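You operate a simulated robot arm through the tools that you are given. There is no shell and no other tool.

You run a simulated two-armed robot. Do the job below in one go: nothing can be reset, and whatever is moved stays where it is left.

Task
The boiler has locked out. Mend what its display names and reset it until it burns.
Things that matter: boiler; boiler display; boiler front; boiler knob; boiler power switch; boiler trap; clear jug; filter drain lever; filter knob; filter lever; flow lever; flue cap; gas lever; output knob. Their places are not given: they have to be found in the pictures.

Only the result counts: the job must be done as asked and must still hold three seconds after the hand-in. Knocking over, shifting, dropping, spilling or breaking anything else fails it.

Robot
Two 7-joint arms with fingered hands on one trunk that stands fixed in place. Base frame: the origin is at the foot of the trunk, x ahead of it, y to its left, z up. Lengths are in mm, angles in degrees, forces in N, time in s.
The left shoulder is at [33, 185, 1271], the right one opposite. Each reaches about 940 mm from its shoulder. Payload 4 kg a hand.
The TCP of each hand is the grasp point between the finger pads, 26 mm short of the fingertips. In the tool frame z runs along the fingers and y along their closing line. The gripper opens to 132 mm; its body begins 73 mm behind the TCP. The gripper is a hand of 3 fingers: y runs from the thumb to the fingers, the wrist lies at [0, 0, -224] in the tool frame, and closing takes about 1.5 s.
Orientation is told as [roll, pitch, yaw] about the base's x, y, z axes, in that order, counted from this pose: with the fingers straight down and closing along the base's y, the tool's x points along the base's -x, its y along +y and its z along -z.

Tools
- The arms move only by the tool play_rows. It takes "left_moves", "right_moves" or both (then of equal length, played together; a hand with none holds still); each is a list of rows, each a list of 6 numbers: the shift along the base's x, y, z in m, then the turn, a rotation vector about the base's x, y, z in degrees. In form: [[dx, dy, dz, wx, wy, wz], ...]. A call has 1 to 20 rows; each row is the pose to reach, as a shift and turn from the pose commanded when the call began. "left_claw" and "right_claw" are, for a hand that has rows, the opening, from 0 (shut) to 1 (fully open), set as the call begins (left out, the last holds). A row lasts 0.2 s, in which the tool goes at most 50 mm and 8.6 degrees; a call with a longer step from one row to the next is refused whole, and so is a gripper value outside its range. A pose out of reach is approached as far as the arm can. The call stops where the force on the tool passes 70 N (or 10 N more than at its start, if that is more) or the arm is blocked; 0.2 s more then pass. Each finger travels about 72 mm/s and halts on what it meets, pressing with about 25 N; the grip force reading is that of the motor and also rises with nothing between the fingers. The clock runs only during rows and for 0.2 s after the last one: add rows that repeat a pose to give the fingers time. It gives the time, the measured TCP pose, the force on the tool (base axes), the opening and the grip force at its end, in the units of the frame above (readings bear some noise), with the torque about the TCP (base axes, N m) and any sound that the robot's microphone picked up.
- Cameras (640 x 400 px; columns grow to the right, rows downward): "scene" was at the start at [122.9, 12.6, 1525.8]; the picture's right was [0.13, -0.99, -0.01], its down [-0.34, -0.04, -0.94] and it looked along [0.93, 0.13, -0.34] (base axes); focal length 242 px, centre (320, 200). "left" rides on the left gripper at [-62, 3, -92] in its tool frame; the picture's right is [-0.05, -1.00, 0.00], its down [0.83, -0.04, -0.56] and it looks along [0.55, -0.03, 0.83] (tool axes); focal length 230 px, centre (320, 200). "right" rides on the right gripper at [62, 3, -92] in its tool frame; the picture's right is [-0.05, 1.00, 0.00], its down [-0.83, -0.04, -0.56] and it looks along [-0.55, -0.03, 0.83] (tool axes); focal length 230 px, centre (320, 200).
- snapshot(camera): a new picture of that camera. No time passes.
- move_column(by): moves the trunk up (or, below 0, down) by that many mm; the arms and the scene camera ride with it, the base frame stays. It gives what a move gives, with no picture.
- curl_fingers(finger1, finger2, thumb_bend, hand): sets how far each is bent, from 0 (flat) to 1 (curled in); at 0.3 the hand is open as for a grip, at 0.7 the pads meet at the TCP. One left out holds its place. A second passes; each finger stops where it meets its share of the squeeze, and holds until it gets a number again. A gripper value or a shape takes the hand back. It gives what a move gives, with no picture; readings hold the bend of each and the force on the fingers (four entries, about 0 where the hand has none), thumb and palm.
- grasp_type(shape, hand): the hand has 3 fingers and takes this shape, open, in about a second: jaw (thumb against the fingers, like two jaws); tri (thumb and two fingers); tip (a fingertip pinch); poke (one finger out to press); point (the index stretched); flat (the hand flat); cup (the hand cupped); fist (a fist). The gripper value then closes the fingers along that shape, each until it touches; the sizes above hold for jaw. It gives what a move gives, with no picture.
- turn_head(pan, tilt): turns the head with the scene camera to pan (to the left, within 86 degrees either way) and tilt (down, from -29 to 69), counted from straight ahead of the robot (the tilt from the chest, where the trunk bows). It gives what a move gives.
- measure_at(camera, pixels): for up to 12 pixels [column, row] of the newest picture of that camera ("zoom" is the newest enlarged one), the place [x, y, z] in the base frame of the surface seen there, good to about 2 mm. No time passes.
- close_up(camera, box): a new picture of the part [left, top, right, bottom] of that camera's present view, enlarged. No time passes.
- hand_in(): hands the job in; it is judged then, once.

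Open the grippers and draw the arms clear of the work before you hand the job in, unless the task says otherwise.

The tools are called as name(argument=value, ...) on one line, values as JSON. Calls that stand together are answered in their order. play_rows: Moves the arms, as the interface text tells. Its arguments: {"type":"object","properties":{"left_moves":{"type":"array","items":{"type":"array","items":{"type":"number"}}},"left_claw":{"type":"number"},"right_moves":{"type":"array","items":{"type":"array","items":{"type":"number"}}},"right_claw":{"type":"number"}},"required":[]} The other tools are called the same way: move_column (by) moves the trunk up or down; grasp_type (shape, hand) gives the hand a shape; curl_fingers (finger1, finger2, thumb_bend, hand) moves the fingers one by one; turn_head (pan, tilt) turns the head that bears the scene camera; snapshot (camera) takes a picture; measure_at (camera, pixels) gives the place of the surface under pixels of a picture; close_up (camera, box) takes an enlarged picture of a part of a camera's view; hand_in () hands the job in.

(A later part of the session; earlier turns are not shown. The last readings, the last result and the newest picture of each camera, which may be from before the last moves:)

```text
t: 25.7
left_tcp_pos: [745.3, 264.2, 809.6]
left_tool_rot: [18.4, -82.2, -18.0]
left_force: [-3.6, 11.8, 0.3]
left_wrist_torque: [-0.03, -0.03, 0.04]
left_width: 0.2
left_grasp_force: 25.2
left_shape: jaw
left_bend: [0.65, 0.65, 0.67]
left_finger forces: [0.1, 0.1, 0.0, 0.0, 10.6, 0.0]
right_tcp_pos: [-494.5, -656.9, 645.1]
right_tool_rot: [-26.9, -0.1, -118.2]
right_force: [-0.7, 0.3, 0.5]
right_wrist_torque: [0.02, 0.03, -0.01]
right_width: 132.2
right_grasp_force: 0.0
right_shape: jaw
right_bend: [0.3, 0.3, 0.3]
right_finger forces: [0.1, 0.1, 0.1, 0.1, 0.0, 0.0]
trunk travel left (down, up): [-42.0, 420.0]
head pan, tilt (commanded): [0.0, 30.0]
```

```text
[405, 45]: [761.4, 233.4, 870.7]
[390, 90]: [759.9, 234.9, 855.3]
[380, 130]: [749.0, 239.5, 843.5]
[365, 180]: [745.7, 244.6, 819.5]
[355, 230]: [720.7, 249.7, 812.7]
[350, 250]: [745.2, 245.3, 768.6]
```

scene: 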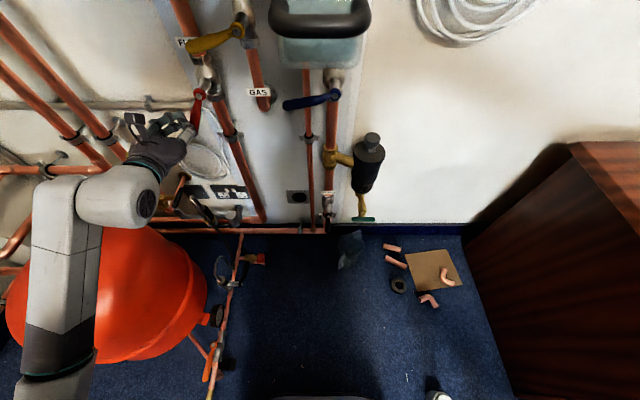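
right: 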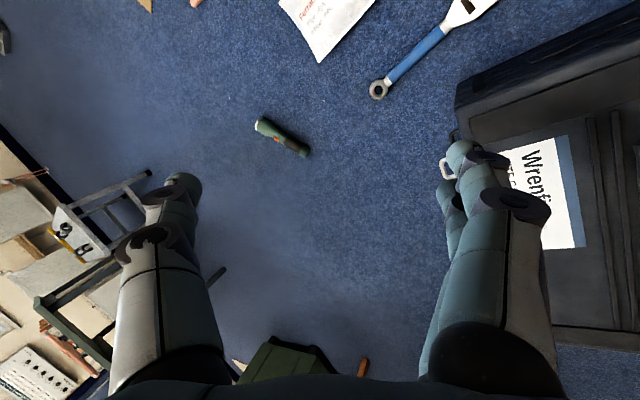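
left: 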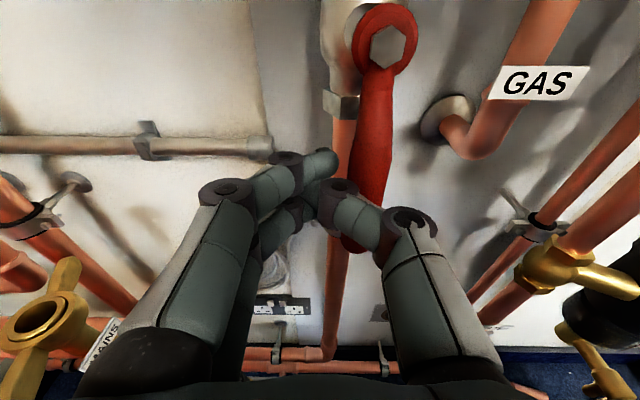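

The reading of 12 N shows the flow lever at its vertical stop, so it is open again. I back away from it and move across to a point in front of and above the blue return lever.

play_rows(left_moves=[[0, 0.02, 0, 0, 0, 0], [-0.04, 0.03, 0, 0, 0, 0], [-0.08, 0.03, 0.02, 0, 0, 0], [-0.11, 0, 0.05, 0, 0, 0], [-0.11, -0.04, 0.08, 0, 0, 0], [-0.11, -0.08, 0.11, 0, 0, 0], [-0.11, -0.12, 0.13, 0, 0, 0], [-0.11, -0.16, 0.13, 0, 0, 0], [-0.11, -0.2, 0.13, 0, 0, 0], [-0.11, -0.222, 0.13, 0, 0, 0]])

snapshot(camera="left")

snapshot(camera="scene")

```text
refused: row 4 steps farther than a row can; nothing moved
```

```text
taken
```

left: 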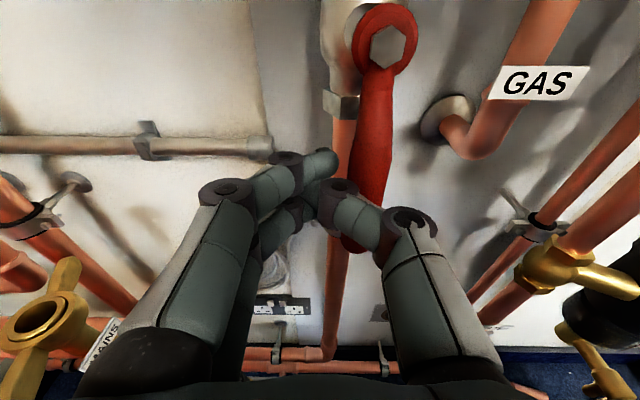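

```text
taken
```

scene: 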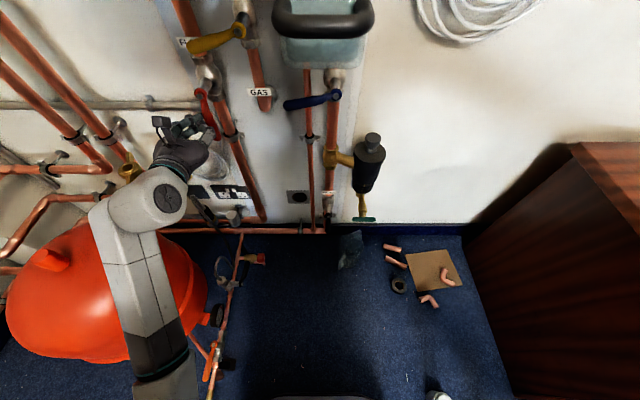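

One row was too long a step, so nothing moved. I send the same path with smaller steps.

play_rows(left_moves=[[0, 0.02, 0, 0, 0, 0], [-0.04, 0.03, 0, 0, 0, 0], [-0.08, 0.03, 0.01, 0, 0, 0], [-0.11, 0.02, 0.03, 0, 0, 0], [-0.11, 0, 0.06, 0, 0, 0], [-0.11, -0.03, 0.09, 0, 0, 0], [-0.11, -0.06, 0.12, 0, 0, 0], [-0.11, -0.1, 0.13, 0, 0, 0], [-0.11, -0.14, 0.13, 0, 0, 0], [-0.11, -0.18, 0.13, 0, 0, 0], [-0.11, -0.222, 0.13, 0, 0, 0]])

snapshot(camera="left")

snapshot(camera="scene")

```text
t: 27.2
left_tcp_pos: [640.0, 271.3, 877.6]
left_tool_rot: [66.5, -69.4, -66.5]
left_force: [-0.3, 0.1, -0.6]
left_wrist_torque: [-0.01, -0.04, -0.02]
left_width: 0.0
left_grasp_force: 25.1
left_shape: jaw
left_bend: [0.65, 0.65, 0.67]
left_finger forces: [0.0, 0.0, 0.1, 0.1, 0.1, 0.0]
left hand out of reach, approached as far as the arm can: row 5, 6, 7
right_tcp_pos: [-495.6, -656.0, 643.8]
right_tool_rot: [-26.9, -0.1, -118.4]
right_force: [1.1, 0.2, -0.1]
right_wrist_torque: [-0.01, -0.01, -0.02]
right_width: 132.0
right_grasp_force: 0.1
right_shape: jaw
right_bend: [0.3, 0.3, 0.3]
right_finger forces: [0.0, 0.0, 0.1, 0.0, 0.0, 0.0]
trunk travel left (down, up): [-42.0, 420.0]
head pan, tilt (commanded): [0.0, 30.0]
stopped in row 7 (left hand): the arm was blocked; the commanded pose is now the measured one
```

```text
taken
```

left: 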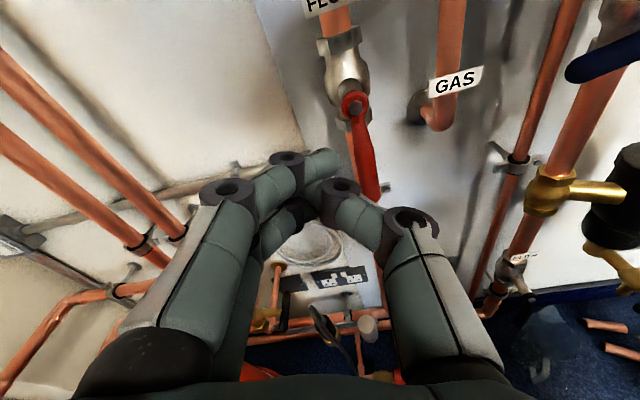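

```text
taken
```

scene: 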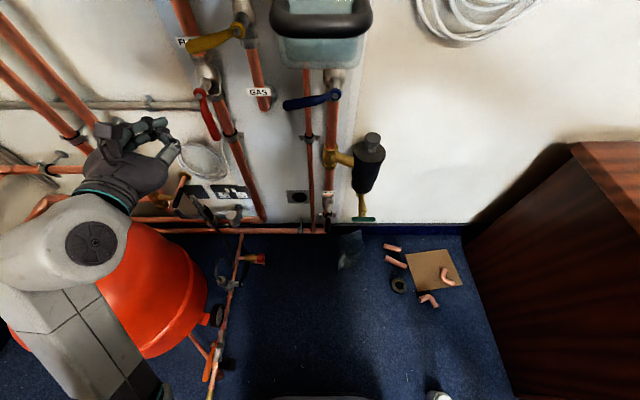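

The arm came too close to its shoulder there (fold limit), with no contact. I go back out to x≈690, square the hand again, and cross over to the blue lever at that distance.

play_rows(left_moves=[[0.025, 0, 0, -6, -3, 0], [0.05, 0, 0.01, -12, -5, 0], [0.05, -0.03, 0.03, -18, -8, 0], [0.05, -0.06, 0.05, -18, -8, 0], [0.05, -0.1, 0.055, -18, -8, 0], [0.05, -0.14, 0.055, -18, -8, 0], [0.05, -0.18, 0.055, -18, -8, 0], [0.05, -0.224, 0.055, -18, -8, 0]])

snapshot(camera="left")

snapshot(camera="scene")

```text
t: 28.6
left_tcp_pos: [691.5, 223.0, 932.7]
left_tool_rot: [123.7, -79.4, -124.2]
left_force: [-0.2, 0.4, 0.2]
left_wrist_torque: [0.0, -0.01, -0.03]
left_width: 0.0
left_grasp_force: 24.9
left_shape: jaw
left_bend: [0.65, 0.65, 0.67]
left_finger forces: [0.1, 0.1, 0.1, 0.0, 0.0, 0.1]
left hand out of reach, approached as far as the arm can: row 4, 5, 6
right_tcp_pos: [-495.5, -656.7, 644.1]
right_tool_rot: [-27.0, -0.2, -118.3]
right_force: [-0.2, -0.1, -0.2]
right_wrist_torque: [-0.01, 0.0, 0.02]
right_width: 131.9
right_grasp_force: 0.0
right_shape: jaw
right_bend: [0.3, 0.3, 0.3]
right_finger forces: [0.0, 0.1, 0.0, 0.1, 0.1, 0.0]
trunk travel left (down, up): [-42.0, 420.0]
head pan, tilt (commanded): [0.0, 30.0]
stopped in row 6 (left hand): the arm was blocked; the commanded pose is now the measured one
```

```text
taken
```

left: 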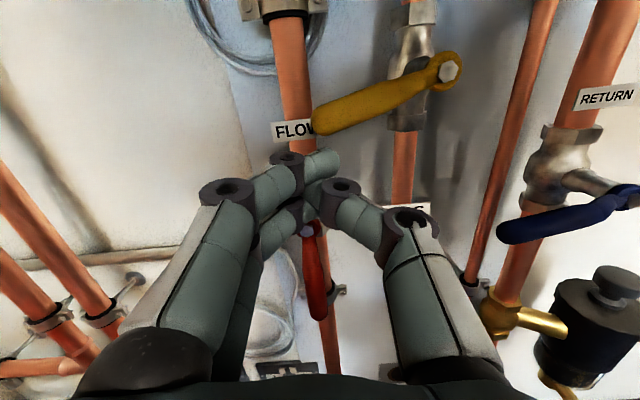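

```text
taken
```

scene: 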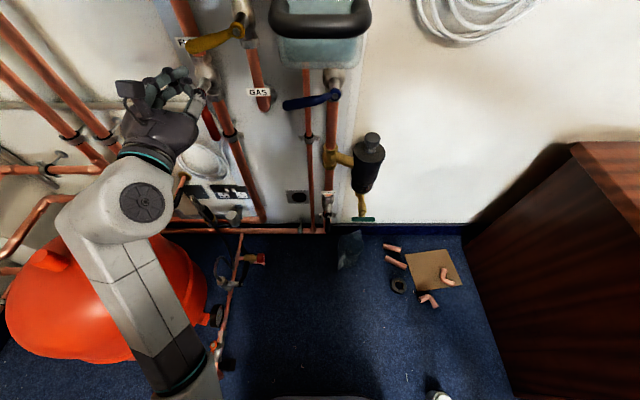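

The arm again reached a limit near (691, 223, 933) with no tool contact. I check where the elbow is relative to the red vessel before choosing another posture.

measure_at(camera="scene", pixels=[[140, 200], [110, 240], [150, 290], [180, 350], [190, 390], [90, 330], [150, 340], [60, 250], [40, 320], [200, 340]])

turn_head(pan=30, tilt=50)

snapshot(camera="scene")

```text
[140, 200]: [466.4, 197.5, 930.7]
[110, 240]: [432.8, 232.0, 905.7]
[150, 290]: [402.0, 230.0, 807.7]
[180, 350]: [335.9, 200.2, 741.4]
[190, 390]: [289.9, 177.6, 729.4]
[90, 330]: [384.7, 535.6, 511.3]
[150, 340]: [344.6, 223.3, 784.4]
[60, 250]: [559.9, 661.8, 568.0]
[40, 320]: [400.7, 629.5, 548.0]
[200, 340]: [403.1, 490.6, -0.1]
```

```text
t: 29.6
left_tcp_pos: [691.9, 221.5, 933.4]
left_tool_rot: [123.7, -79.4, -124.4]
left_force: [-0.1, 0.1, 0.4]
left_wrist_torque: [0.0, 0.01, -0.01]
left_width: 0.1
left_grasp_force: 24.6
left_shape: jaw
left_bend: [0.65, 0.65, 0.67]
left_finger forces: [0.0, 0.0, 0.0, 0.0, 0.0, 0.0]
right_tcp_pos: [-494.9, -656.5, 643.1]
right_tool_rot: [-26.9, -0.2, -118.3]
right_force: [0.3, -0.6, -0.4]
right_wrist_torque: [0.04, 0.03, -0.03]
right_width: 132.0
right_grasp_force: 0.1
right_shape: jaw
right_bend: [0.3, 0.3, 0.3]
right_finger forces: [0.0, 0.0, 0.1, 0.0, 0.0, 0.0]
trunk travel left (down, up): [-42.0, 420.0]
head pan, tilt (commanded): [30.0, 50.0]
```

```text
taken
```

scene: 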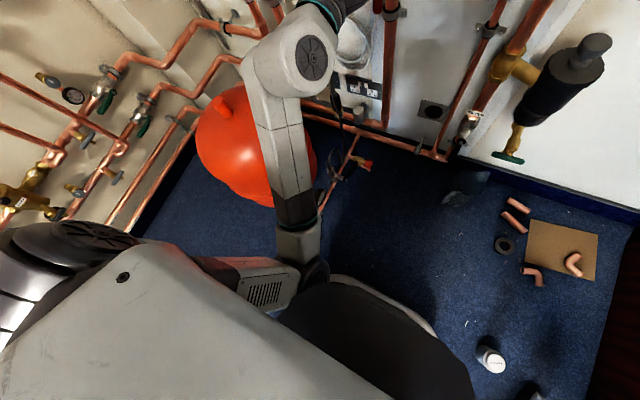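

The elbow is tucked against the trunk at about (310, 270) in this view, which is what blocks it. I yaw the hand to the right in place, which swings the wrist and elbow outward to the left.

play_rows(left_moves=[[0.005, 0.005, 0, 0, 0, -7], [0.01, 0.01, 0, 0, 0, -14], [0.01, 0.01, 0, 0, 0, -21], [0.01, 0.01, 0, 0, 0, -28], [0.01, 0.01, 0, 0, 0, -35], [0.01, 0.01, 0, 0, 0, -40]])

snapshot(camera="scene")

snapshot(camera="left")

```text
t: 31.0
left_tcp_pos: [701.1, 231.2, 932.8]
left_tool_rot: [124.1, -79.6, -164.7]
left_force: [0.3, -0.5, -1.2]
left_wrist_torque: [0.01, -0.04, 0.0]
left_width: 0.1
left_grasp_force: 25.1
left_shape: jaw
left_bend: [0.65, 0.65, 0.67]
left_finger forces: [0.0, 0.0, 0.0, 0.0, 0.0, 0.0]
right_tcp_pos: [-496.2, -658.4, 644.3]
right_tool_rot: [-26.9, -0.2, -118.3]
right_force: [0.0, -0.5, 0.2]
right_wrist_torque: [0.0, 0.02, 0.01]
right_width: 132.2
right_grasp_force: 0.1
right_shape: jaw
right_bend: [0.3, 0.3, 0.3]
right_finger forces: [0.0, 0.1, 0.0, 0.1, 0.0, 0.0]
trunk travel left (down, up): [-42.0, 420.0]
head pan, tilt (commanded): [30.0, 50.0]
```

```text
taken
```

scene: 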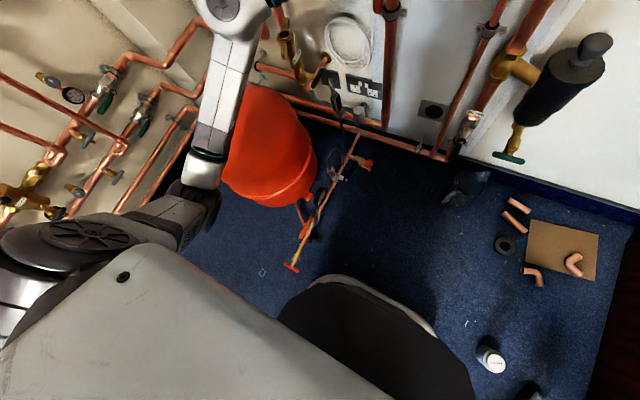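

```text
taken
```

left: 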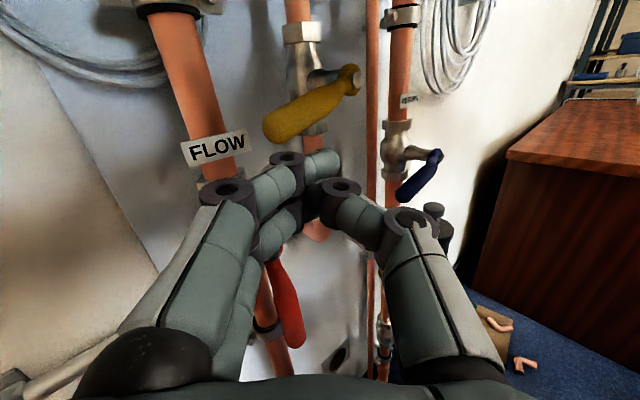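

The elbow swung out and the hand is at (701, 231, 933), pointing forward-right, with the blue lever ahead at (418, 178). I check elbow clearance to the vessel, then cross to y≈45.

measure_at(camera="scene", pixels=[[225, 70], [205, 150], [195, 195], [180, 215], [240, 130], [130, 225]])

play_rows(left_moves=[[0, -0.03, 0, 0, 0, 0], [0, -0.065, 0, 0, 0, 0], [0, -0.1, 0, 0, 0, 0], [0, -0.135, 0, 0, 0, 0], [0, -0.165, 0, 0, 0, 0], [0, -0.183, 0, 0, 0, 0]])

snapshot(camera="left")

snapshot(camera="scene")

```text
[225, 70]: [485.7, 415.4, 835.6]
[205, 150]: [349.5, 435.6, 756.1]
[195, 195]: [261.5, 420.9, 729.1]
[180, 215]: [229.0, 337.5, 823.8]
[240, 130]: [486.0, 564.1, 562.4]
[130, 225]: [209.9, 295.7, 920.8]
```

```text
t: 32.4
left_tcp_pos: [702.7, 49.5, 930.8]
left_tool_rot: [124.3, -79.6, -164.8]
left_force: [0.4, -0.5, 0.1]
left_wrist_torque: [0.05, 0.01, -0.02]
left_width: 0.1
left_grasp_force: 25.1
left_shape: jaw
left_bend: [0.65, 0.65, 0.67]
left_finger forces: [0.0, 0.1, 0.0, 0.0, 0.1, 0.1]
right_tcp_pos: [-495.2, -657.5, 643.5]
right_tool_rot: [-26.9, -0.3, -118.3]
right_force: [-1.0, -0.5, 0.5]
right_wrist_torque: [-0.01, 0.02, -0.02]
right_width: 132.1
right_grasp_force: 0.0
right_shape: jaw
right_bend: [0.3, 0.3, 0.3]
right_finger forces: [0.1, 0.0, 0.0, 0.1, 0.1, 0.0]
trunk travel left (down, up): [-42.0, 420.0]
head pan, tilt (commanded): [30.0, 50.0]
```

```text
taken
```

left: 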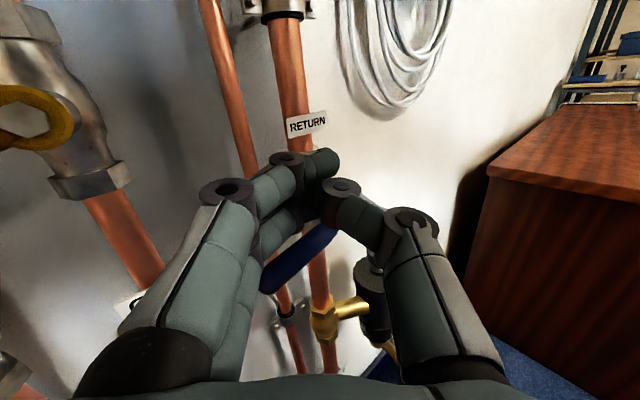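

```text
taken
```

scene: 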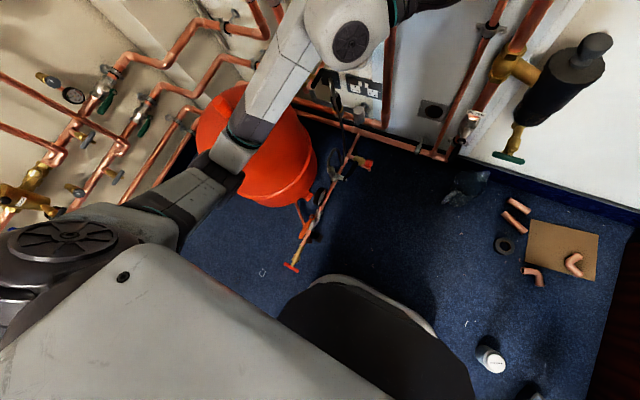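

The blue lever shows right under the fingers at (300, 258). I move in 42 mm and press it down along its arc.

play_rows(left_moves=[[0.02, 0, 0, 0, 0, 0], [0.042, 0, 0, 0, 0, 0], [0.042, 0, -0.015, 0, 0, 0], [0.042, 0, -0.03, 0, 0, 0], [0.042, 0.003, -0.042, 0, 0, 0], [0.042, 0.004, -0.054, 0, 0, 0], [0.042, 0.004, -0.065, 0, 0, 0], [0.042, 0.002, -0.075, 0, 0, 0], [0.042, -0.001, -0.085, 0, 0, 0], [0.042, -0.005, -0.095, 0, 0, 0], [0.042, -0.01, -0.104, 0, 0, 0], [0.042, -0.017, -0.113, 0, 0, 0], [0.042, -0.025, -0.119, 0, 0, 0]])

snapshot(camera="left")

turn_head(pan=0, tilt=30)

snapshot(camera="scene")

```text
t: 35.2
left_tcp_pos: [743.4, 24.5, 815.3]
left_tool_rot: [124.2, -79.6, -164.9]
left_force: [0.8, 0.0, 0.7]
left_wrist_torque: [-0.03, -0.05, 0.01]
left_width: 0.0
left_grasp_force: 24.7
left_shape: jaw
left_bend: [0.65, 0.65, 0.67]
left_finger forces: [0.1, 0.1, 0.0, 0.0, 0.0, 0.0]
right_tcp_pos: [-495.3, -656.7, 643.3]
right_tool_rot: [-26.8, -0.2, -118.3]
right_force: [0.5, 0.0, -0.1]
right_wrist_torque: [-0.01, 0.0, -0.02]
right_width: 132.0
right_grasp_force: 0.1
right_shape: jaw
right_bend: [0.3, 0.3, 0.3]
right_finger forces: [0.0, 0.1, 0.1, 0.0, 0.0, 0.0]
trunk travel left (down, up): [-42.0, 420.0]
head pan, tilt (commanded): [30.0, 50.0]
```

```text
taken
```

left: 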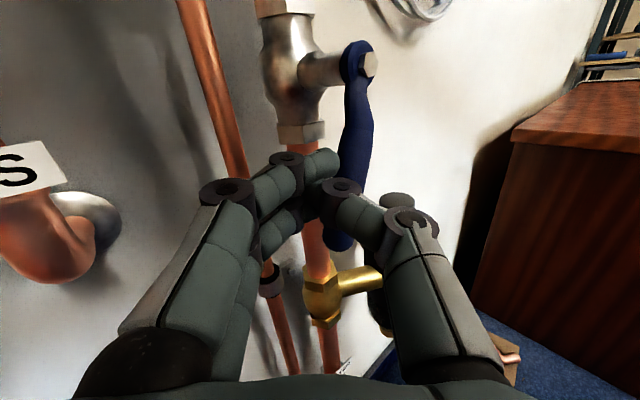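

```text
t: 36.1
left_tcp_pos: [744.0, 23.8, 814.6]
left_tool_rot: [124.1, -79.6, -164.8]
left_force: [-0.1, 0.1, 1.3]
left_wrist_torque: [0.04, 0.03, -0.01]
left_width: 0.2
left_grasp_force: 24.7
left_shape: jaw
left_bend: [0.65, 0.65, 0.67]
left_finger forces: [0.0, 0.0, 0.0, 0.1, 0.0, 0.0]
right_tcp_pos: [-494.5, -657.5, 643.6]
right_tool_rot: [-26.9, -0.3, -118.3]
right_force: [0.9, 0.1, 0.6]
right_wrist_torque: [-0.01, -0.02, -0.01]
right_width: 132.0
right_grasp_force: 0.0
right_shape: jaw
right_bend: [0.3, 0.3, 0.3]
right_finger forces: [0.0, 0.0, 0.1, 0.1, 0.0, 0.1]
trunk travel left (down, up): [-42.0, 420.0]
head pan, tilt (commanded): [0.0, 30.0]
```

```text
taken
```

scene: 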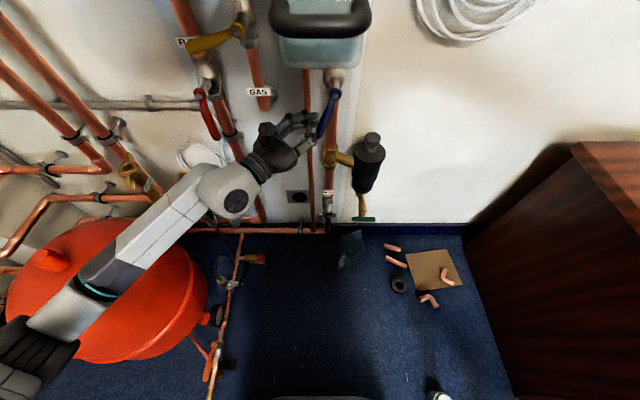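

The blue lever swung down and is nearly vertical. I push on sideways in -y until the stop is felt.

play_rows(left_moves=[[0, -0.006, -0.003, 0, 0, 0], [0, -0.012, -0.005, 0, 0, 0], [0, -0.018, -0.006, 0, 0, 0], [0, -0.023, -0.006, 0, 0, 0], [0, -0.028, -0.006, 0, 0, 0], [0, -0.032, -0.006, 0, 0, 0]])

snapshot(camera="left")

close_up(camera="scene", box=[240, 40, 400, 160])

measure_at(camera="zoom", pixels=[[365, 170], [355, 200], [345, 240], [335, 290], [330, 310]])

```text
t: 37.5
left_tcp_pos: [745.9, -3.4, 808.1]
left_tool_rot: [124.7, -79.6, -165.2]
left_force: [-4.0, 25.4, -4.0]
left_wrist_torque: [-0.3, 0.05, 0.27]
left_width: 0.0
left_grasp_force: 25.3
left_shape: jaw
left_bend: [0.68, 0.65, 0.67]
left_finger forces: [31.7, 0.0, 0.0, 0.0, 0.0, 0.0]
right_tcp_pos: [-494.7, -655.6, 645.2]
right_tool_rot: [-26.8, -0.5, -118.3]
right_force: [-0.8, 0.4, -0.3]
right_wrist_torque: [0.02, 0.02, 0.0]
right_width: 132.0
right_grasp_force: 0.0
right_shape: jaw
right_bend: [0.3, 0.3, 0.3]
right_finger forces: [0.1, 0.0, 0.1, 0.0, 0.0, 0.0]
trunk travel left (down, up): [-42.0, 420.0]
head pan, tilt (commanded): [0.0, 30.0]
```

```text
taken
```

left: 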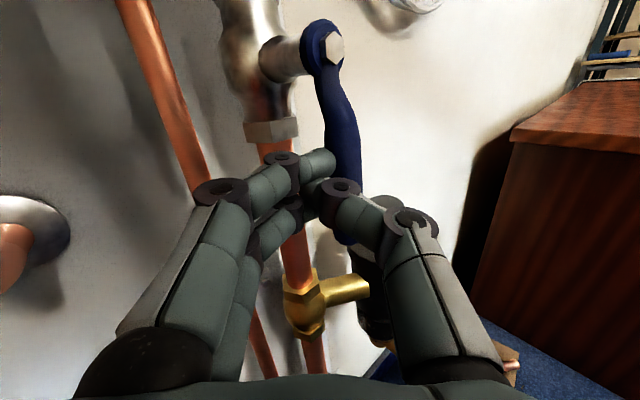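

```text
3.33 times, centred on (320, 100) of scene
```

zoom: 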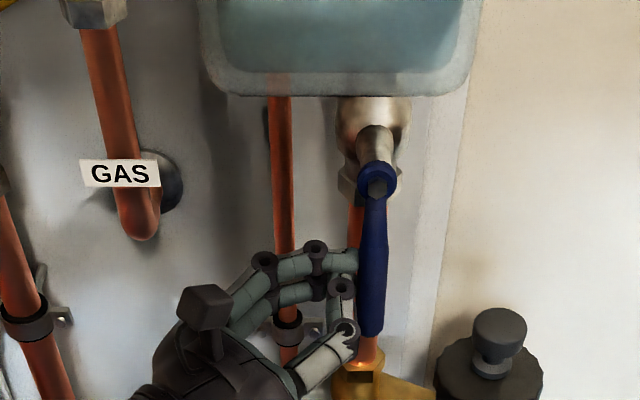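

```text
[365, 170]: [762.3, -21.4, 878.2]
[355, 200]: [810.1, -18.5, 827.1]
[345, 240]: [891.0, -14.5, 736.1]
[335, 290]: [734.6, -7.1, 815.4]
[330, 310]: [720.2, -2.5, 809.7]
```

The blue lever is vertical and against its stop (25 N), so the return is open. I ease the left hand off the lever and make a small test lift with the right hand.

play_rows(left_moves=[[0, 0.015, 0, 0, 0, 0], [-0.005, 0.03, 0, 0, 0, 0]], right_moves=[[0, 0, 0.01, 0, 0, 0], [0, 0, 0.02, 0, 0, 0]])

snapshot(camera="right")

close_up(camera="scene", box=[240, 0, 400, 120])

measure_at(camera="zoom", pixels=[[250, 60], [320, 90], [420, 60], [220, 100], [430, 100], [320, 180], [230, 200], [400, 200], [320, 230], [210, 30], [320, 20], [440, 20]])

```text
t: 38.1
left_tcp_pos: [738.0, 20.5, 808.7]
left_tool_rot: [124.4, -79.6, -165.1]
left_force: [0.2, 1.1, 0.0]
left_wrist_torque: [-0.02, -0.01, 0.01]
left_width: 0.1
left_grasp_force: 24.8
left_shape: jaw
left_bend: [0.66, 0.65, 0.67]
left_finger forces: [0.0, 0.0, 0.0, 0.0, 0.0, 0.0]
right_tcp_pos: [-492.9, -656.0, 663.1]
right_tool_rot: [-26.8, -0.3, -118.2]
right_force: [0.1, -0.6, -0.1]
right_wrist_torque: [-0.02, 0.01, 0.01]
right_width: 132.1
right_grasp_force: 0.1
right_shape: jaw
right_bend: [0.3, 0.3, 0.3]
right_finger forces: [0.0, 0.0, 0.0, 0.0, 0.1, 0.1]
trunk travel left (down, up): [-42.0, 420.0]
head pan, tilt (commanded): [0.0, 30.0]
```

```text
taken
```

right: 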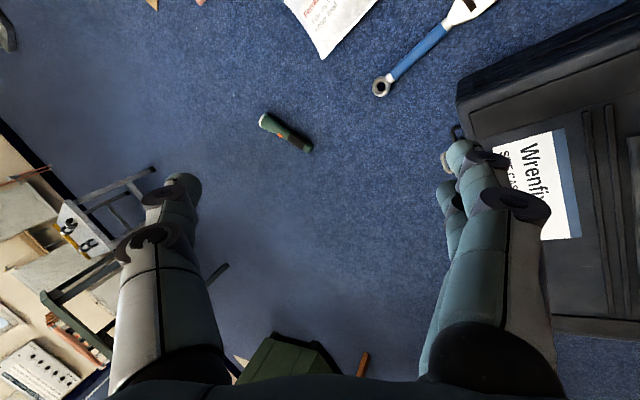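

```text
3.33 times, centred on (320, 60) of scene
```

zoom: 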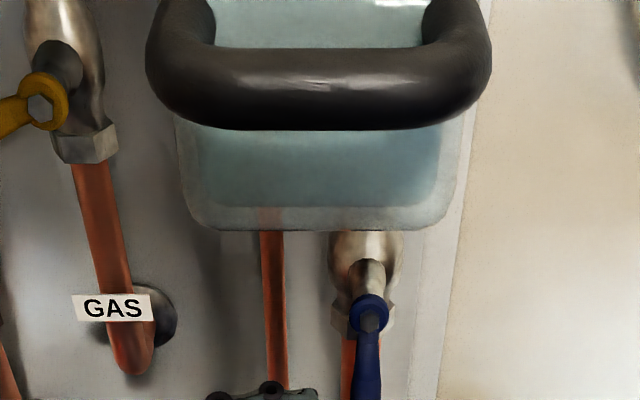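

```text
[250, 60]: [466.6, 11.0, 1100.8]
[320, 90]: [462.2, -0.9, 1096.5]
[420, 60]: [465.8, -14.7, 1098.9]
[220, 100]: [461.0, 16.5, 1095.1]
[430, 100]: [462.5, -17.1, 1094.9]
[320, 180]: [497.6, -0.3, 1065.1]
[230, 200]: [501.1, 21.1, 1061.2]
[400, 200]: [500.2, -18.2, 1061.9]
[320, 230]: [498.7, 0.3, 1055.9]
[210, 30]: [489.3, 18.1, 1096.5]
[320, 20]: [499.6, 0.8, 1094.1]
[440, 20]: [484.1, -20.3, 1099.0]
```

The trap box front is at x≈499 (originally ≈564) and its handle at x≈462. Both hands follow commands now; I retract the left hand while turning its fingers down, and lift the right hand and start bringing it round to the side.

play_rows(left_moves=[[-0.01, 0.01, 0, 0, 0, 0], [-0.025, 0.02, 0, 0, 0, 0], [-0.04, 0.03, -0.005, 4.8, 5.7, 0], [-0.06, 0.04, -0.01, 9.6, 11.5, 0], [-0.08, 0.055, -0.02, 14.5, 17.2, 0], [-0.105, 0.07, -0.03, 19.3, 23, 0], [-0.13, 0.085, -0.04, 24.1, 28.7, 0], [-0.155, 0.1, -0.05, 28.9, 34.5, 0], [-0.18, 0.11, -0.06, 33.8, 40.2, 0], [-0.205, 0.12, -0.07, 38.6, 46, 0], [-0.23, 0.13, -0.08, 43.4, 51.7, 0], [-0.255, 0.14, -0.09, 48.2, 57.5, 0]], right_moves=[[0, 0, 0.04, 0, 0, 0], [0, 0, 0.08, 0, 0, 0], [0, 0, 0.12, 0, 0, 0], [0, 0, 0.16, 0, 0, 0], [0, 0, 0.2, 0, 0, 0], [0, 0, 0.235, 0, 0, 0], [0.03, 0, 0.25, 0, 0, 7], [0.07, 0, 0.25, 0, 0, 14], [0.11, 0, 0.25, 0, 0, 21], [0.15, 0, 0.25, 0, 0, 28], [0.19, 0, 0.25, 0, 0, 35], [0.23, 0, 0.25, 0, 0, 42]])

snapshot(camera="scene")

snapshot(camera="right")

```text
t: 40.7
left_tcp_pos: [484.2, 162.4, 720.8]
left_tool_rot: [2.1, -20.6, -49.1]
left_force: [0.0, -0.7, -0.3]
left_wrist_torque: [0.02, 0.01, 0.0]
left_width: 0.0
left_grasp_force: 25.0
left_shape: jaw
left_bend: [0.66, 0.65, 0.67]
left_finger forces: [0.0, 0.1, 0.1, 0.1, 0.0, 0.1]
right_tcp_pos: [-300.3, -666.8, 932.8]
right_tool_rot: [-26.8, -0.2, -76.4]
right_force: [-0.3, -0.1, 0.2]
right_wrist_torque: [-0.01, 0.05, -0.03]
right_width: 132.2
right_grasp_force: 0.0
right_shape: jaw
right_bend: [0.3, 0.3, 0.3]
right_finger forces: [0.0, 0.1, 0.0, 0.0, 0.0, 0.0]
right hand out of reach, approached as far as the arm can: row 3, 7, 11, 12
trunk travel left (down, up): [-42.0, 420.0]
head pan, tilt (commanded): [0.0, 30.0]
```

```text
taken
```

scene: 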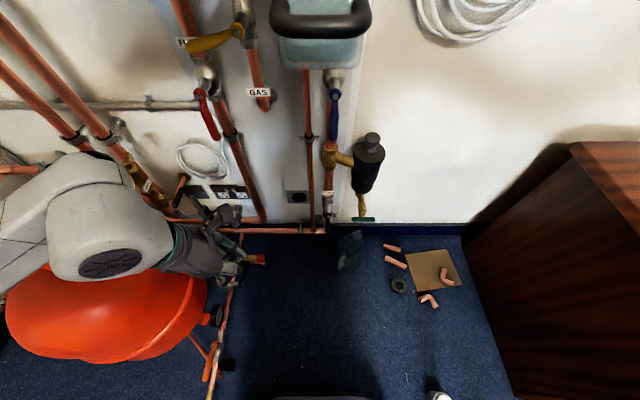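

```text
taken
```

right: 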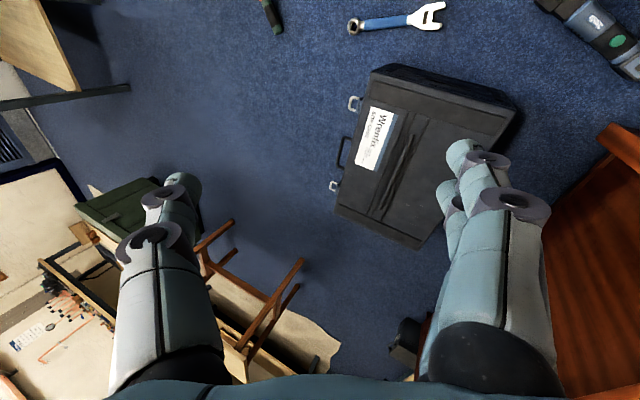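

Both levers hang down along their pipes now, and the arms moved as asked. I keep bringing the right hand round the right side at z≈933, above the cabinet top.

play_rows(right_moves=[[0.04, 0, 0, 0, 0, 7], [0.08, 0, 0, 0, 0, 14], [0.12, 0, 0, 0, 0, 21], [0.16, 0, 0, 0, 0, 28], [0.2, 0, 0, 0, 0, 35], [0.24, 0, 0, 0, 0, 42], [0.28, 0.005, 0, 0, 0, 49], [0.32, 0.01, 0, 0, 0, 56], [0.36, 0.02, 0, 0, 0, 63], [0.4, 0.035, 0, 0, 0, 70], [0.44, 0.055, 0, 0, 0, 76], [0.475, 0.08, 0, 0, 0, 76]])

snapshot(camera="right")

```text
t: 43.3
left_tcp_pos: [485.2, 161.5, 720.7]
left_tool_rot: [2.1, -20.8, -49.0]
left_force: [-0.4, 0.4, -0.2]
left_wrist_torque: [0.0, -0.01, 0.02]
left_width: 0.3
left_grasp_force: 24.8
left_shape: jaw
left_bend: [0.66, 0.65, 0.67]
left_finger forces: [0.0, 0.0, 0.1, 0.0, 0.0, 0.1]
right_tcp_pos: [195.6, -639.0, 959.3]
right_tool_rot: [-26.8, -0.2, -0.3]
right_force: [0.9, -0.2, 0.7]
right_wrist_torque: [-0.01, 0.0, 0.0]
right_width: 132.0
right_grasp_force: 0.1
right_shape: jaw
right_bend: [0.3, 0.3, 0.3]
right_finger forces: [0.0, 0.1, 0.0, 0.1, 0.0, 0.0]
right hand out of reach, approached as far as the arm can: row 1, 2, 3, 4, 5, 6, 7, 8, 9, 10, 11, 12
trunk travel left (down, up): [-42.0, 420.0]
head pan, tilt (commanded): [0.0, 30.0]
```

```text
taken
```

right: 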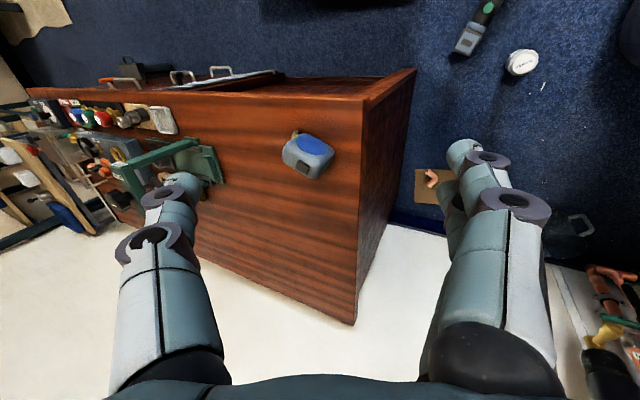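

The right hand is now at the right side, (196, -639, 959), with the cabinet's things undisturbed. I bring it forward and inward in front of the chest, levelling its roll.

play_rows(right_moves=[[0.01, 0.02, 0, 4, 0, 0], [0.02, 0.04, 0, 8, 0, 0], [0.04, 0.06, 0, 12, 0, 0], [0.06, 0.08, 0, 16, 0, 0], [0.08, 0.1, 0, 20, 0, 0], [0.1, 0.12, 0, 24, 0, 0], [0.12, 0.14, 0, 27, 0, 0], [0.14, 0.16, 0, 27, 0, 0], [0.16, 0.18, 0, 27, 0, 0], [0.18, 0.2, 0, 27, 0, 0]])

snapshot(camera="right")

snapshot(camera="scene")

```text
t: 45.5
left_tcp_pos: [483.8, 160.7, 718.9]
left_tool_rot: [2.2, -20.7, -49.1]
left_force: [-0.8, 0.2, -0.5]
left_wrist_torque: [-0.02, -0.03, -0.01]
left_width: 0.0
left_grasp_force: 25.1
left_shape: jaw
left_bend: [0.66, 0.65, 0.67]
left_finger forces: [0.0, 0.0, 0.1, 0.0, 0.0, 0.1]
right_tcp_pos: [376.8, -441.5, 959.4]
right_tool_rot: [0.1, 0.1, -0.4]
right_force: [0.3, 0.1, -0.1]
right_wrist_torque: [0.02, 0.04, -0.01]
right_width: 132.0
right_grasp_force: 0.0
right_shape: jaw
right_bend: [0.3, 0.3, 0.3]
right_finger forces: [0.1, 0.0, 0.0, 0.1, 0.0, 0.0]
trunk travel left (down, up): [-42.0, 420.0]
head pan, tilt (commanded): [0.0, 30.0]
```

```text
taken
```

right: 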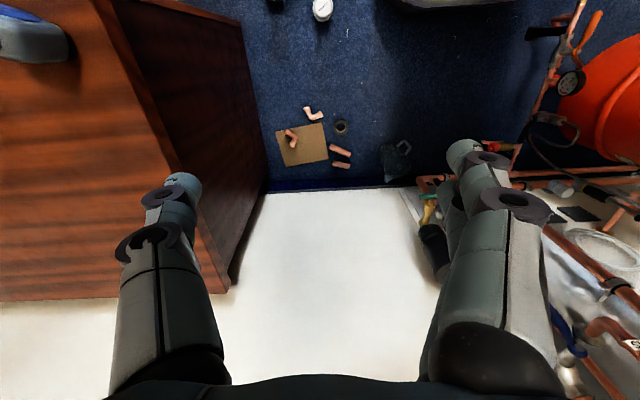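

```text
taken
```

scene: 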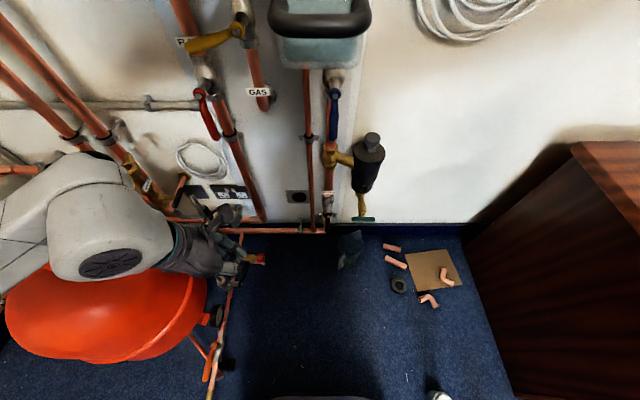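

Both hands are under good control. Before raising the trunk I move the left hand out to the left side, clear of the boiler and above the red vessel.

play_rows(left_moves=[[-0.018, 0.035, 0.01, 0, 0, 5.5], [-0.036, 0.075, 0.02, 0, 0, 11], [-0.054, 0.115, 0.035, 0, 0, 16.5], [-0.072, 0.155, 0.05, 0, 0, 22], [-0.09, 0.195, 0.065, 0, 0, 27.5], [-0.108, 0.235, 0.08, 0, 0, 33], [-0.126, 0.275, 0.095, 0, 0, 38.5], [-0.144, 0.315, 0.11, 0, 0, 44], [-0.16, 0.355, 0.12, 0, 0, 49], [-0.175, 0.395, 0.13, 0, 0, 49]])

snapshot(camera="left")

```text
t: 47.7
left_tcp_pos: [308.1, 559.5, 849.0]
left_tool_rot: [2.0, -20.7, 0.0]
left_force: [1.0, 0.0, 1.0]
left_wrist_torque: [-0.02, 0.02, 0.0]
left_width: 0.3
left_grasp_force: 25.0
left_shape: jaw
left_bend: [0.66, 0.65, 0.67]
left_finger forces: [0.0, 0.1, 0.0, 0.0, 0.0, 0.0]
left hand out of reach, approached as far as the arm can: row 3, 4, 5, 6
right_tcp_pos: [375.3, -442.0, 960.8]
right_tool_rot: [0.1, 0.1, -0.3]
right_force: [-0.1, 0.0, 0.5]
right_wrist_torque: [-0.04, 0.02, 0.02]
right_width: 131.8
right_grasp_force: 0.0
right_shape: jaw
right_bend: [0.3, 0.3, 0.3]
right_finger forces: [0.1, 0.0, 0.0, 0.1, 0.0, 0.0]
trunk travel left (down, up): [-42.0, 420.0]
head pan, tilt (commanded): [0.0, 30.0]
```

```text
taken
```

left: 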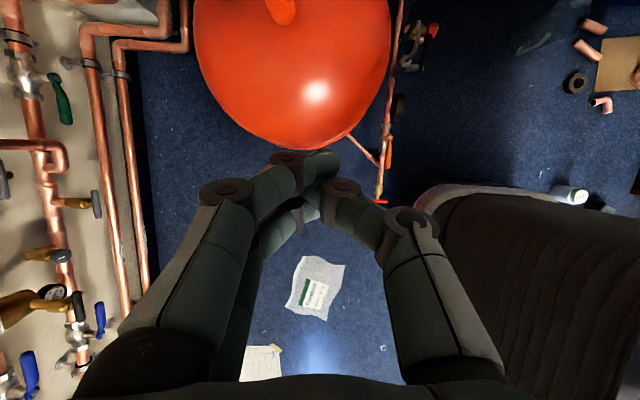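

The left hand is clear at (308, 560, 849). I raise the trunk in steps, first 80 mm, and check the readings.

move_column(by=80)

snapshot(camera="scene")

```text
t: 48.9
left_tcp_pos: [309.5, 557.9, 928.0]
left_tool_rot: [2.1, -20.6, -0.1]
left_force: [0.0, -0.5, 0.4]
left_wrist_torque: [0.0, 0.0, 0.01]
left_width: 0.1
left_grasp_force: 24.8
left_shape: jaw
left_bend: [0.66, 0.65, 0.67]
left_finger forces: [0.0, 0.0, 0.0, 0.1, 0.0, 0.0]
right_tcp_pos: [377.7, -440.6, 1041.1]
right_tool_rot: [0.1, 0.1, -0.3]
right_force: [0.4, 0.7, 0.2]
right_wrist_torque: [0.02, -0.01, 0.01]
right_width: 132.1
right_grasp_force: 0.0
right_shape: jaw
right_bend: [0.3, 0.3, 0.3]
right_finger forces: [0.0, 0.1, 0.0, 0.0, 0.0, 0.1]
trunk travel left (down, up): [-122.0, 340.0]
head pan, tilt (commanded): [0.0, 30.0]
```

```text
taken
```

scene: 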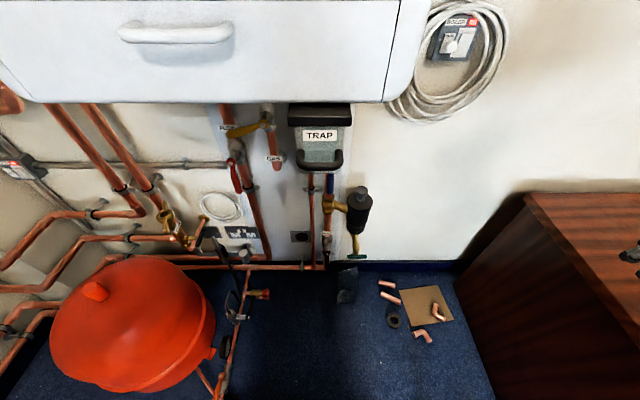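

The hands rose exactly with the trunk and nothing was touched. I check the camera's own pose and read the display if it is in view.

measure_at(camera="scene", pixels=[[320, 200], [320, 300], [500, 150], [150, 280], [420, 300], [320, 135], [318, 165], [330, 180], [175, 32], [300, 115], [255, 125], [233, 165]])

close_up(camera="scene", box=[220, 90, 380, 210])

```text
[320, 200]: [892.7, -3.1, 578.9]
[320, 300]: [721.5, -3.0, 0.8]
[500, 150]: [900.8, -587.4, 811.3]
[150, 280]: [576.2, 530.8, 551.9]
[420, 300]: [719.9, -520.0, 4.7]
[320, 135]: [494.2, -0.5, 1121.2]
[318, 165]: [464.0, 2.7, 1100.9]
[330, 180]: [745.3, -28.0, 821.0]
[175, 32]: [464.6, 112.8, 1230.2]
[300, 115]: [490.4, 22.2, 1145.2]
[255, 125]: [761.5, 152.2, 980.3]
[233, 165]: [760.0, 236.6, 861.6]
```

```text
3.33 times, centred on (300, 150) of scene
```

zoom: 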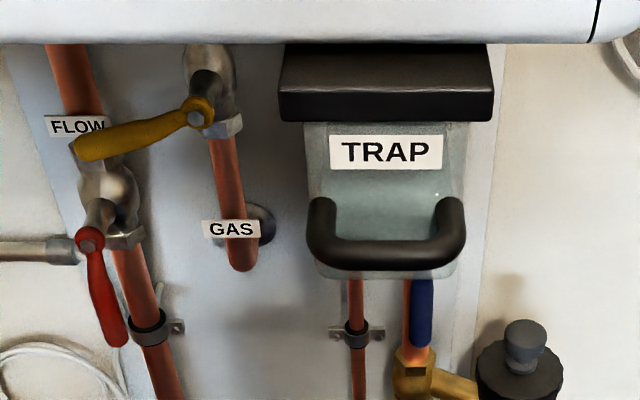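

The chest tilts with the trunk height while the hands keep their shift, which explains the first jam. I raise the remaining 178 mm to the starting height with both hands out at the sides.

move_column(by=90)

move_column(by=88)

turn_head(pan=10, tilt=30)

snapshot(camera="scene")

```text
t: 50.1
left_tcp_pos: [310.4, 557.1, 1016.9]
left_tool_rot: [2.1, -20.6, 0.1]
left_force: [0.8, 0.4, -0.2]
left_wrist_torque: [0.0, 0.02, -0.03]
left_width: 0.0
left_grasp_force: 24.9
left_shape: jaw
left_bend: [0.66, 0.65, 0.67]
left_finger forces: [0.0, 0.0, 0.1, 0.0, 0.1, 0.0]
right_tcp_pos: [376.4, -441.7, 1131.0]
right_tool_rot: [0.0, 0.0, -0.4]
right_force: [0.3, 0.0, 0.2]
right_wrist_torque: [0.03, 0.01, -0.01]
right_width: 132.2
right_grasp_force: 0.0
right_shape: jaw
right_bend: [0.3, 0.3, 0.3]
right_finger forces: [0.0, 0.1, 0.1, 0.1, 0.0, 0.0]
trunk travel left (down, up): [-212.0, 250.0]
head pan, tilt (commanded): [0.0, 30.0]
```

```text
t: 51.4
left_tcp_pos: [309.5, 556.9, 1104.6]
left_tool_rot: [2.0, -20.7, -0.1]
left_force: [0.2, -1.3, -0.7]
left_wrist_torque: [-0.01, -0.03, -0.02]
left_width: 0.4
left_grasp_force: 25.0
left_shape: jaw
left_bend: [0.66, 0.65, 0.67]
left_finger forces: [0.0, 0.0, 0.0, 0.0, 0.0, 0.1]
right_tcp_pos: [376.6, -440.3, 1220.0]
right_tool_rot: [0.1, 0.1, -0.3]
right_force: [0.3, 0.1, -0.4]
right_wrist_torque: [0.01, 0.0, -0.01]
right_width: 132.1
right_grasp_force: 0.1
right_shape: jaw
right_bend: [0.3, 0.3, 0.3]
right_finger forces: [0.1, 0.1, 0.0, 0.0, 0.0, 0.0]
trunk travel left (down, up): [-300.0, 162.0]
head pan, tilt (commanded): [0.0, 30.0]
```

```text
t: 52.1
left_tcp_pos: [309.0, 557.3, 1106.1]
left_tool_rot: [2.0, -20.7, -0.1]
left_force: [-0.4, -0.1, -0.2]
left_wrist_torque: [0.06, 0.02, -0.03]
left_width: 0.0
left_grasp_force: 24.9
left_shape: jaw
left_bend: [0.66, 0.65, 0.67]
left_finger forces: [0.0, 0.1, 0.0, 0.0, 0.0, 0.0]
right_tcp_pos: [377.6, -441.3, 1220.4]
right_tool_rot: [0.1, -0.1, -0.4]
right_force: [0.0, 0.3, -0.4]
right_wrist_torque: [0.01, 0.03, 0.04]
right_width: 132.0
right_grasp_force: 0.0
right_shape: jaw
right_bend: [0.3, 0.3, 0.3]
right_finger forces: [0.0, 0.1, 0.0, 0.0, 0.0, 0.0]
trunk travel left (down, up): [-300.0, 162.0]
head pan, tilt (commanded): [10.0, 30.0]
```

```text
taken
```

scene: 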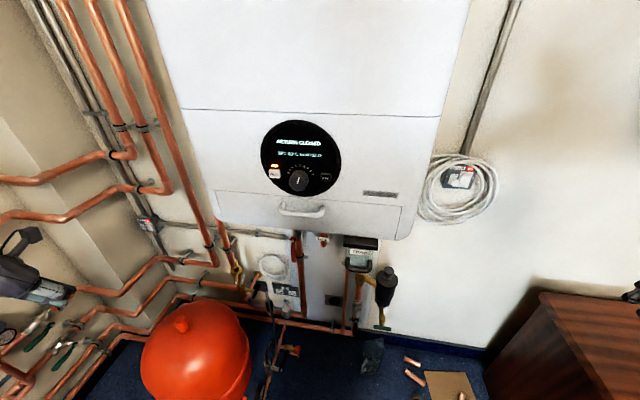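

The display is back in view at (300, 158). I enlarge it and measure the reset button.

close_up(camera="scene", box=[255, 110, 347, 200])

measure_at(camera="zoom", pixels=[[470, 275], [485, 290], [450, 290], [470, 300], [300, 320], [180, 280], [460, 250], [520, 200]])

close_up(camera="scene", box=[310, 220, 400, 300])

measure_at(camera="zoom", pixels=[[230, 90], [350, 90], [290, 160], [280, 230], [240, 220], [330, 220], [290, 190], [290, 60]])

```text
4.44 times, centred on (301, 155) of scene
```

zoom: 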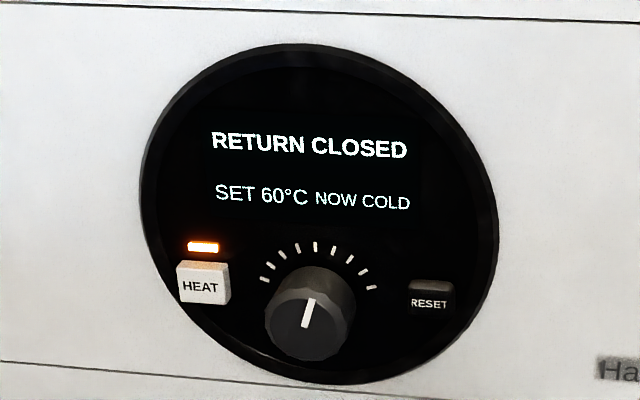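

```text
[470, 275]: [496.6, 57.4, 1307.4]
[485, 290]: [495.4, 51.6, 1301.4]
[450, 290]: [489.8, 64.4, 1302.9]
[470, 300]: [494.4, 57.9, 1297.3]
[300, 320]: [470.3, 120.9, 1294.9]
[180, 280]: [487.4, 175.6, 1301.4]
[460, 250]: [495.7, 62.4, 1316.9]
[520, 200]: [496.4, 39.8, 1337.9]
```

```text
5.00 times, centred on (355, 260) of scene
```

zoom: 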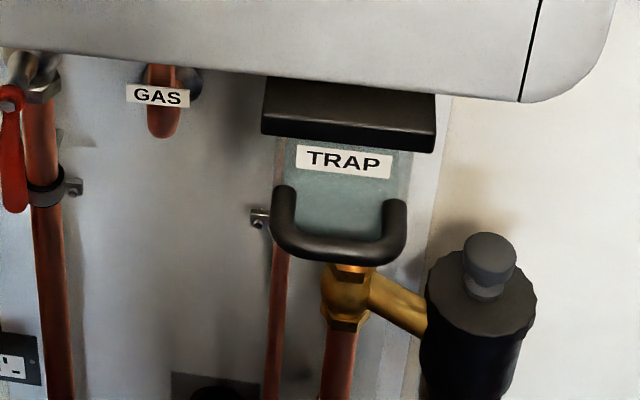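

```text
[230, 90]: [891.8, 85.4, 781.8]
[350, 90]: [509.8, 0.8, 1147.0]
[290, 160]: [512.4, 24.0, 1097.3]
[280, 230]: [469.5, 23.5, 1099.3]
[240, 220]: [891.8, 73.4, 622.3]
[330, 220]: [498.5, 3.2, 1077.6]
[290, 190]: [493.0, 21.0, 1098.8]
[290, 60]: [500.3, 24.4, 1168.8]
```

RESET is at about (489, 70, 1300) and the display still reads RETURN CLOSED. Before pressing it I push the trap back; I swing the closed right hand to point left in front of the trap handle, at (400, 0, 1085).

play_rows(right_moves=[[0, 0.03, -0.01, 7.5, 0, 0], [0, 0.065, -0.02, 15, 0, 0], [0, 0.1, -0.03, 22.5, 0, 0], [0, 0.135, -0.04, 30, 0, 0], [0, 0.17, -0.05, 37.5, 0, 0], [0, 0.205, -0.06, 45, 0, 0], [0.005, 0.24, -0.07, 52.5, 0, 0], [0.01, 0.275, -0.085, 60, 0, 0], [0.01, 0.31, -0.1, 67.5, 0, 0], [0.015, 0.35, -0.115, 75, 0, 0], [0.02, 0.39, -0.13, 82.5, 0, 0], [0.023, 0.43, -0.137, 90, 0, 0]], right_claw=0)

turn_head(pan=0, tilt=40)

snapshot(camera="scene")

snapshot(camera="right")

```text
t: 54.7
left_tcp_pos: [309.6, 558.5, 1105.0]
left_tool_rot: [2.1, -20.6, -0.1]
left_force: [0.4, -0.6, 0.2]
left_wrist_torque: [0.0, -0.02, -0.03]
left_width: 0.2
left_grasp_force: 24.9
left_shape: jaw
left_bend: [0.66, 0.65, 0.67]
left_finger forces: [0.0, 0.0, 0.0, 0.1, 0.0, 0.0]
right_tcp_pos: [399.1, -9.0, 1082.5]
right_tool_rot: [90.1, 0.2, -0.1]
right_force: [0.4, 0.6, -0.4]
right_wrist_torque: [0.02, 0.0, -0.01]
right_width: 0.0
right_grasp_force: 24.8
right_shape: jaw
right_bend: [0.64, 0.64, 0.66]
right_finger forces: [0.0, 0.0, 0.0, 0.0, 0.1, 0.1]
trunk travel left (down, up): [-300.0, 162.0]
head pan, tilt (commanded): [10.0, 30.0]
```

```text
t: 55.4
left_tcp_pos: [310.2, 557.1, 1106.2]
left_tool_rot: [2.2, -20.7, -0.1]
left_force: [-0.1, 0.9, -0.6]
left_wrist_torque: [-0.01, -0.02, -0.02]
left_width: 0.1
left_grasp_force: 24.7
left_shape: jaw
left_bend: [0.66, 0.65, 0.67]
left_finger forces: [0.0, 0.0, 0.1, 0.1, 0.0, 0.0]
right_tcp_pos: [399.3, -11.3, 1082.9]
right_tool_rot: [90.1, 0.4, 0.0]
right_force: [-0.1, -0.6, -0.9]
right_wrist_torque: [0.05, -0.03, 0.01]
right_width: 0.0
right_grasp_force: 24.8
right_shape: jaw
right_bend: [0.64, 0.64, 0.66]
right_finger forces: [0.1, 0.0, 0.0, 0.0, 0.1, 0.1]
trunk travel left (down, up): [-300.0, 162.0]
head pan, tilt (commanded): [0.0, 40.0]
```

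```text
taken
```

scene: 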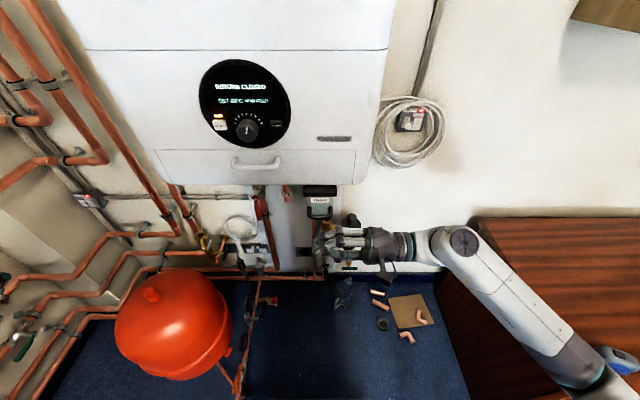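

```text
taken
```

right: 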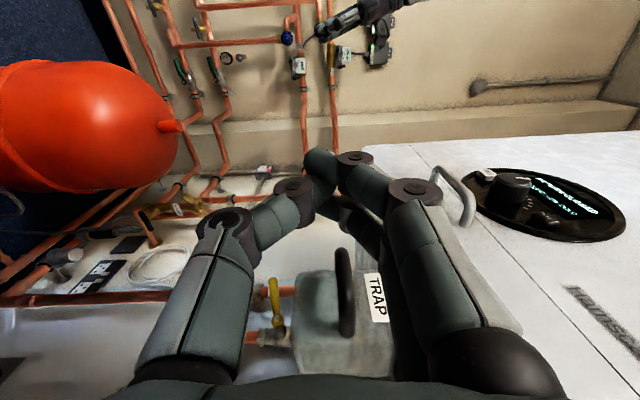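

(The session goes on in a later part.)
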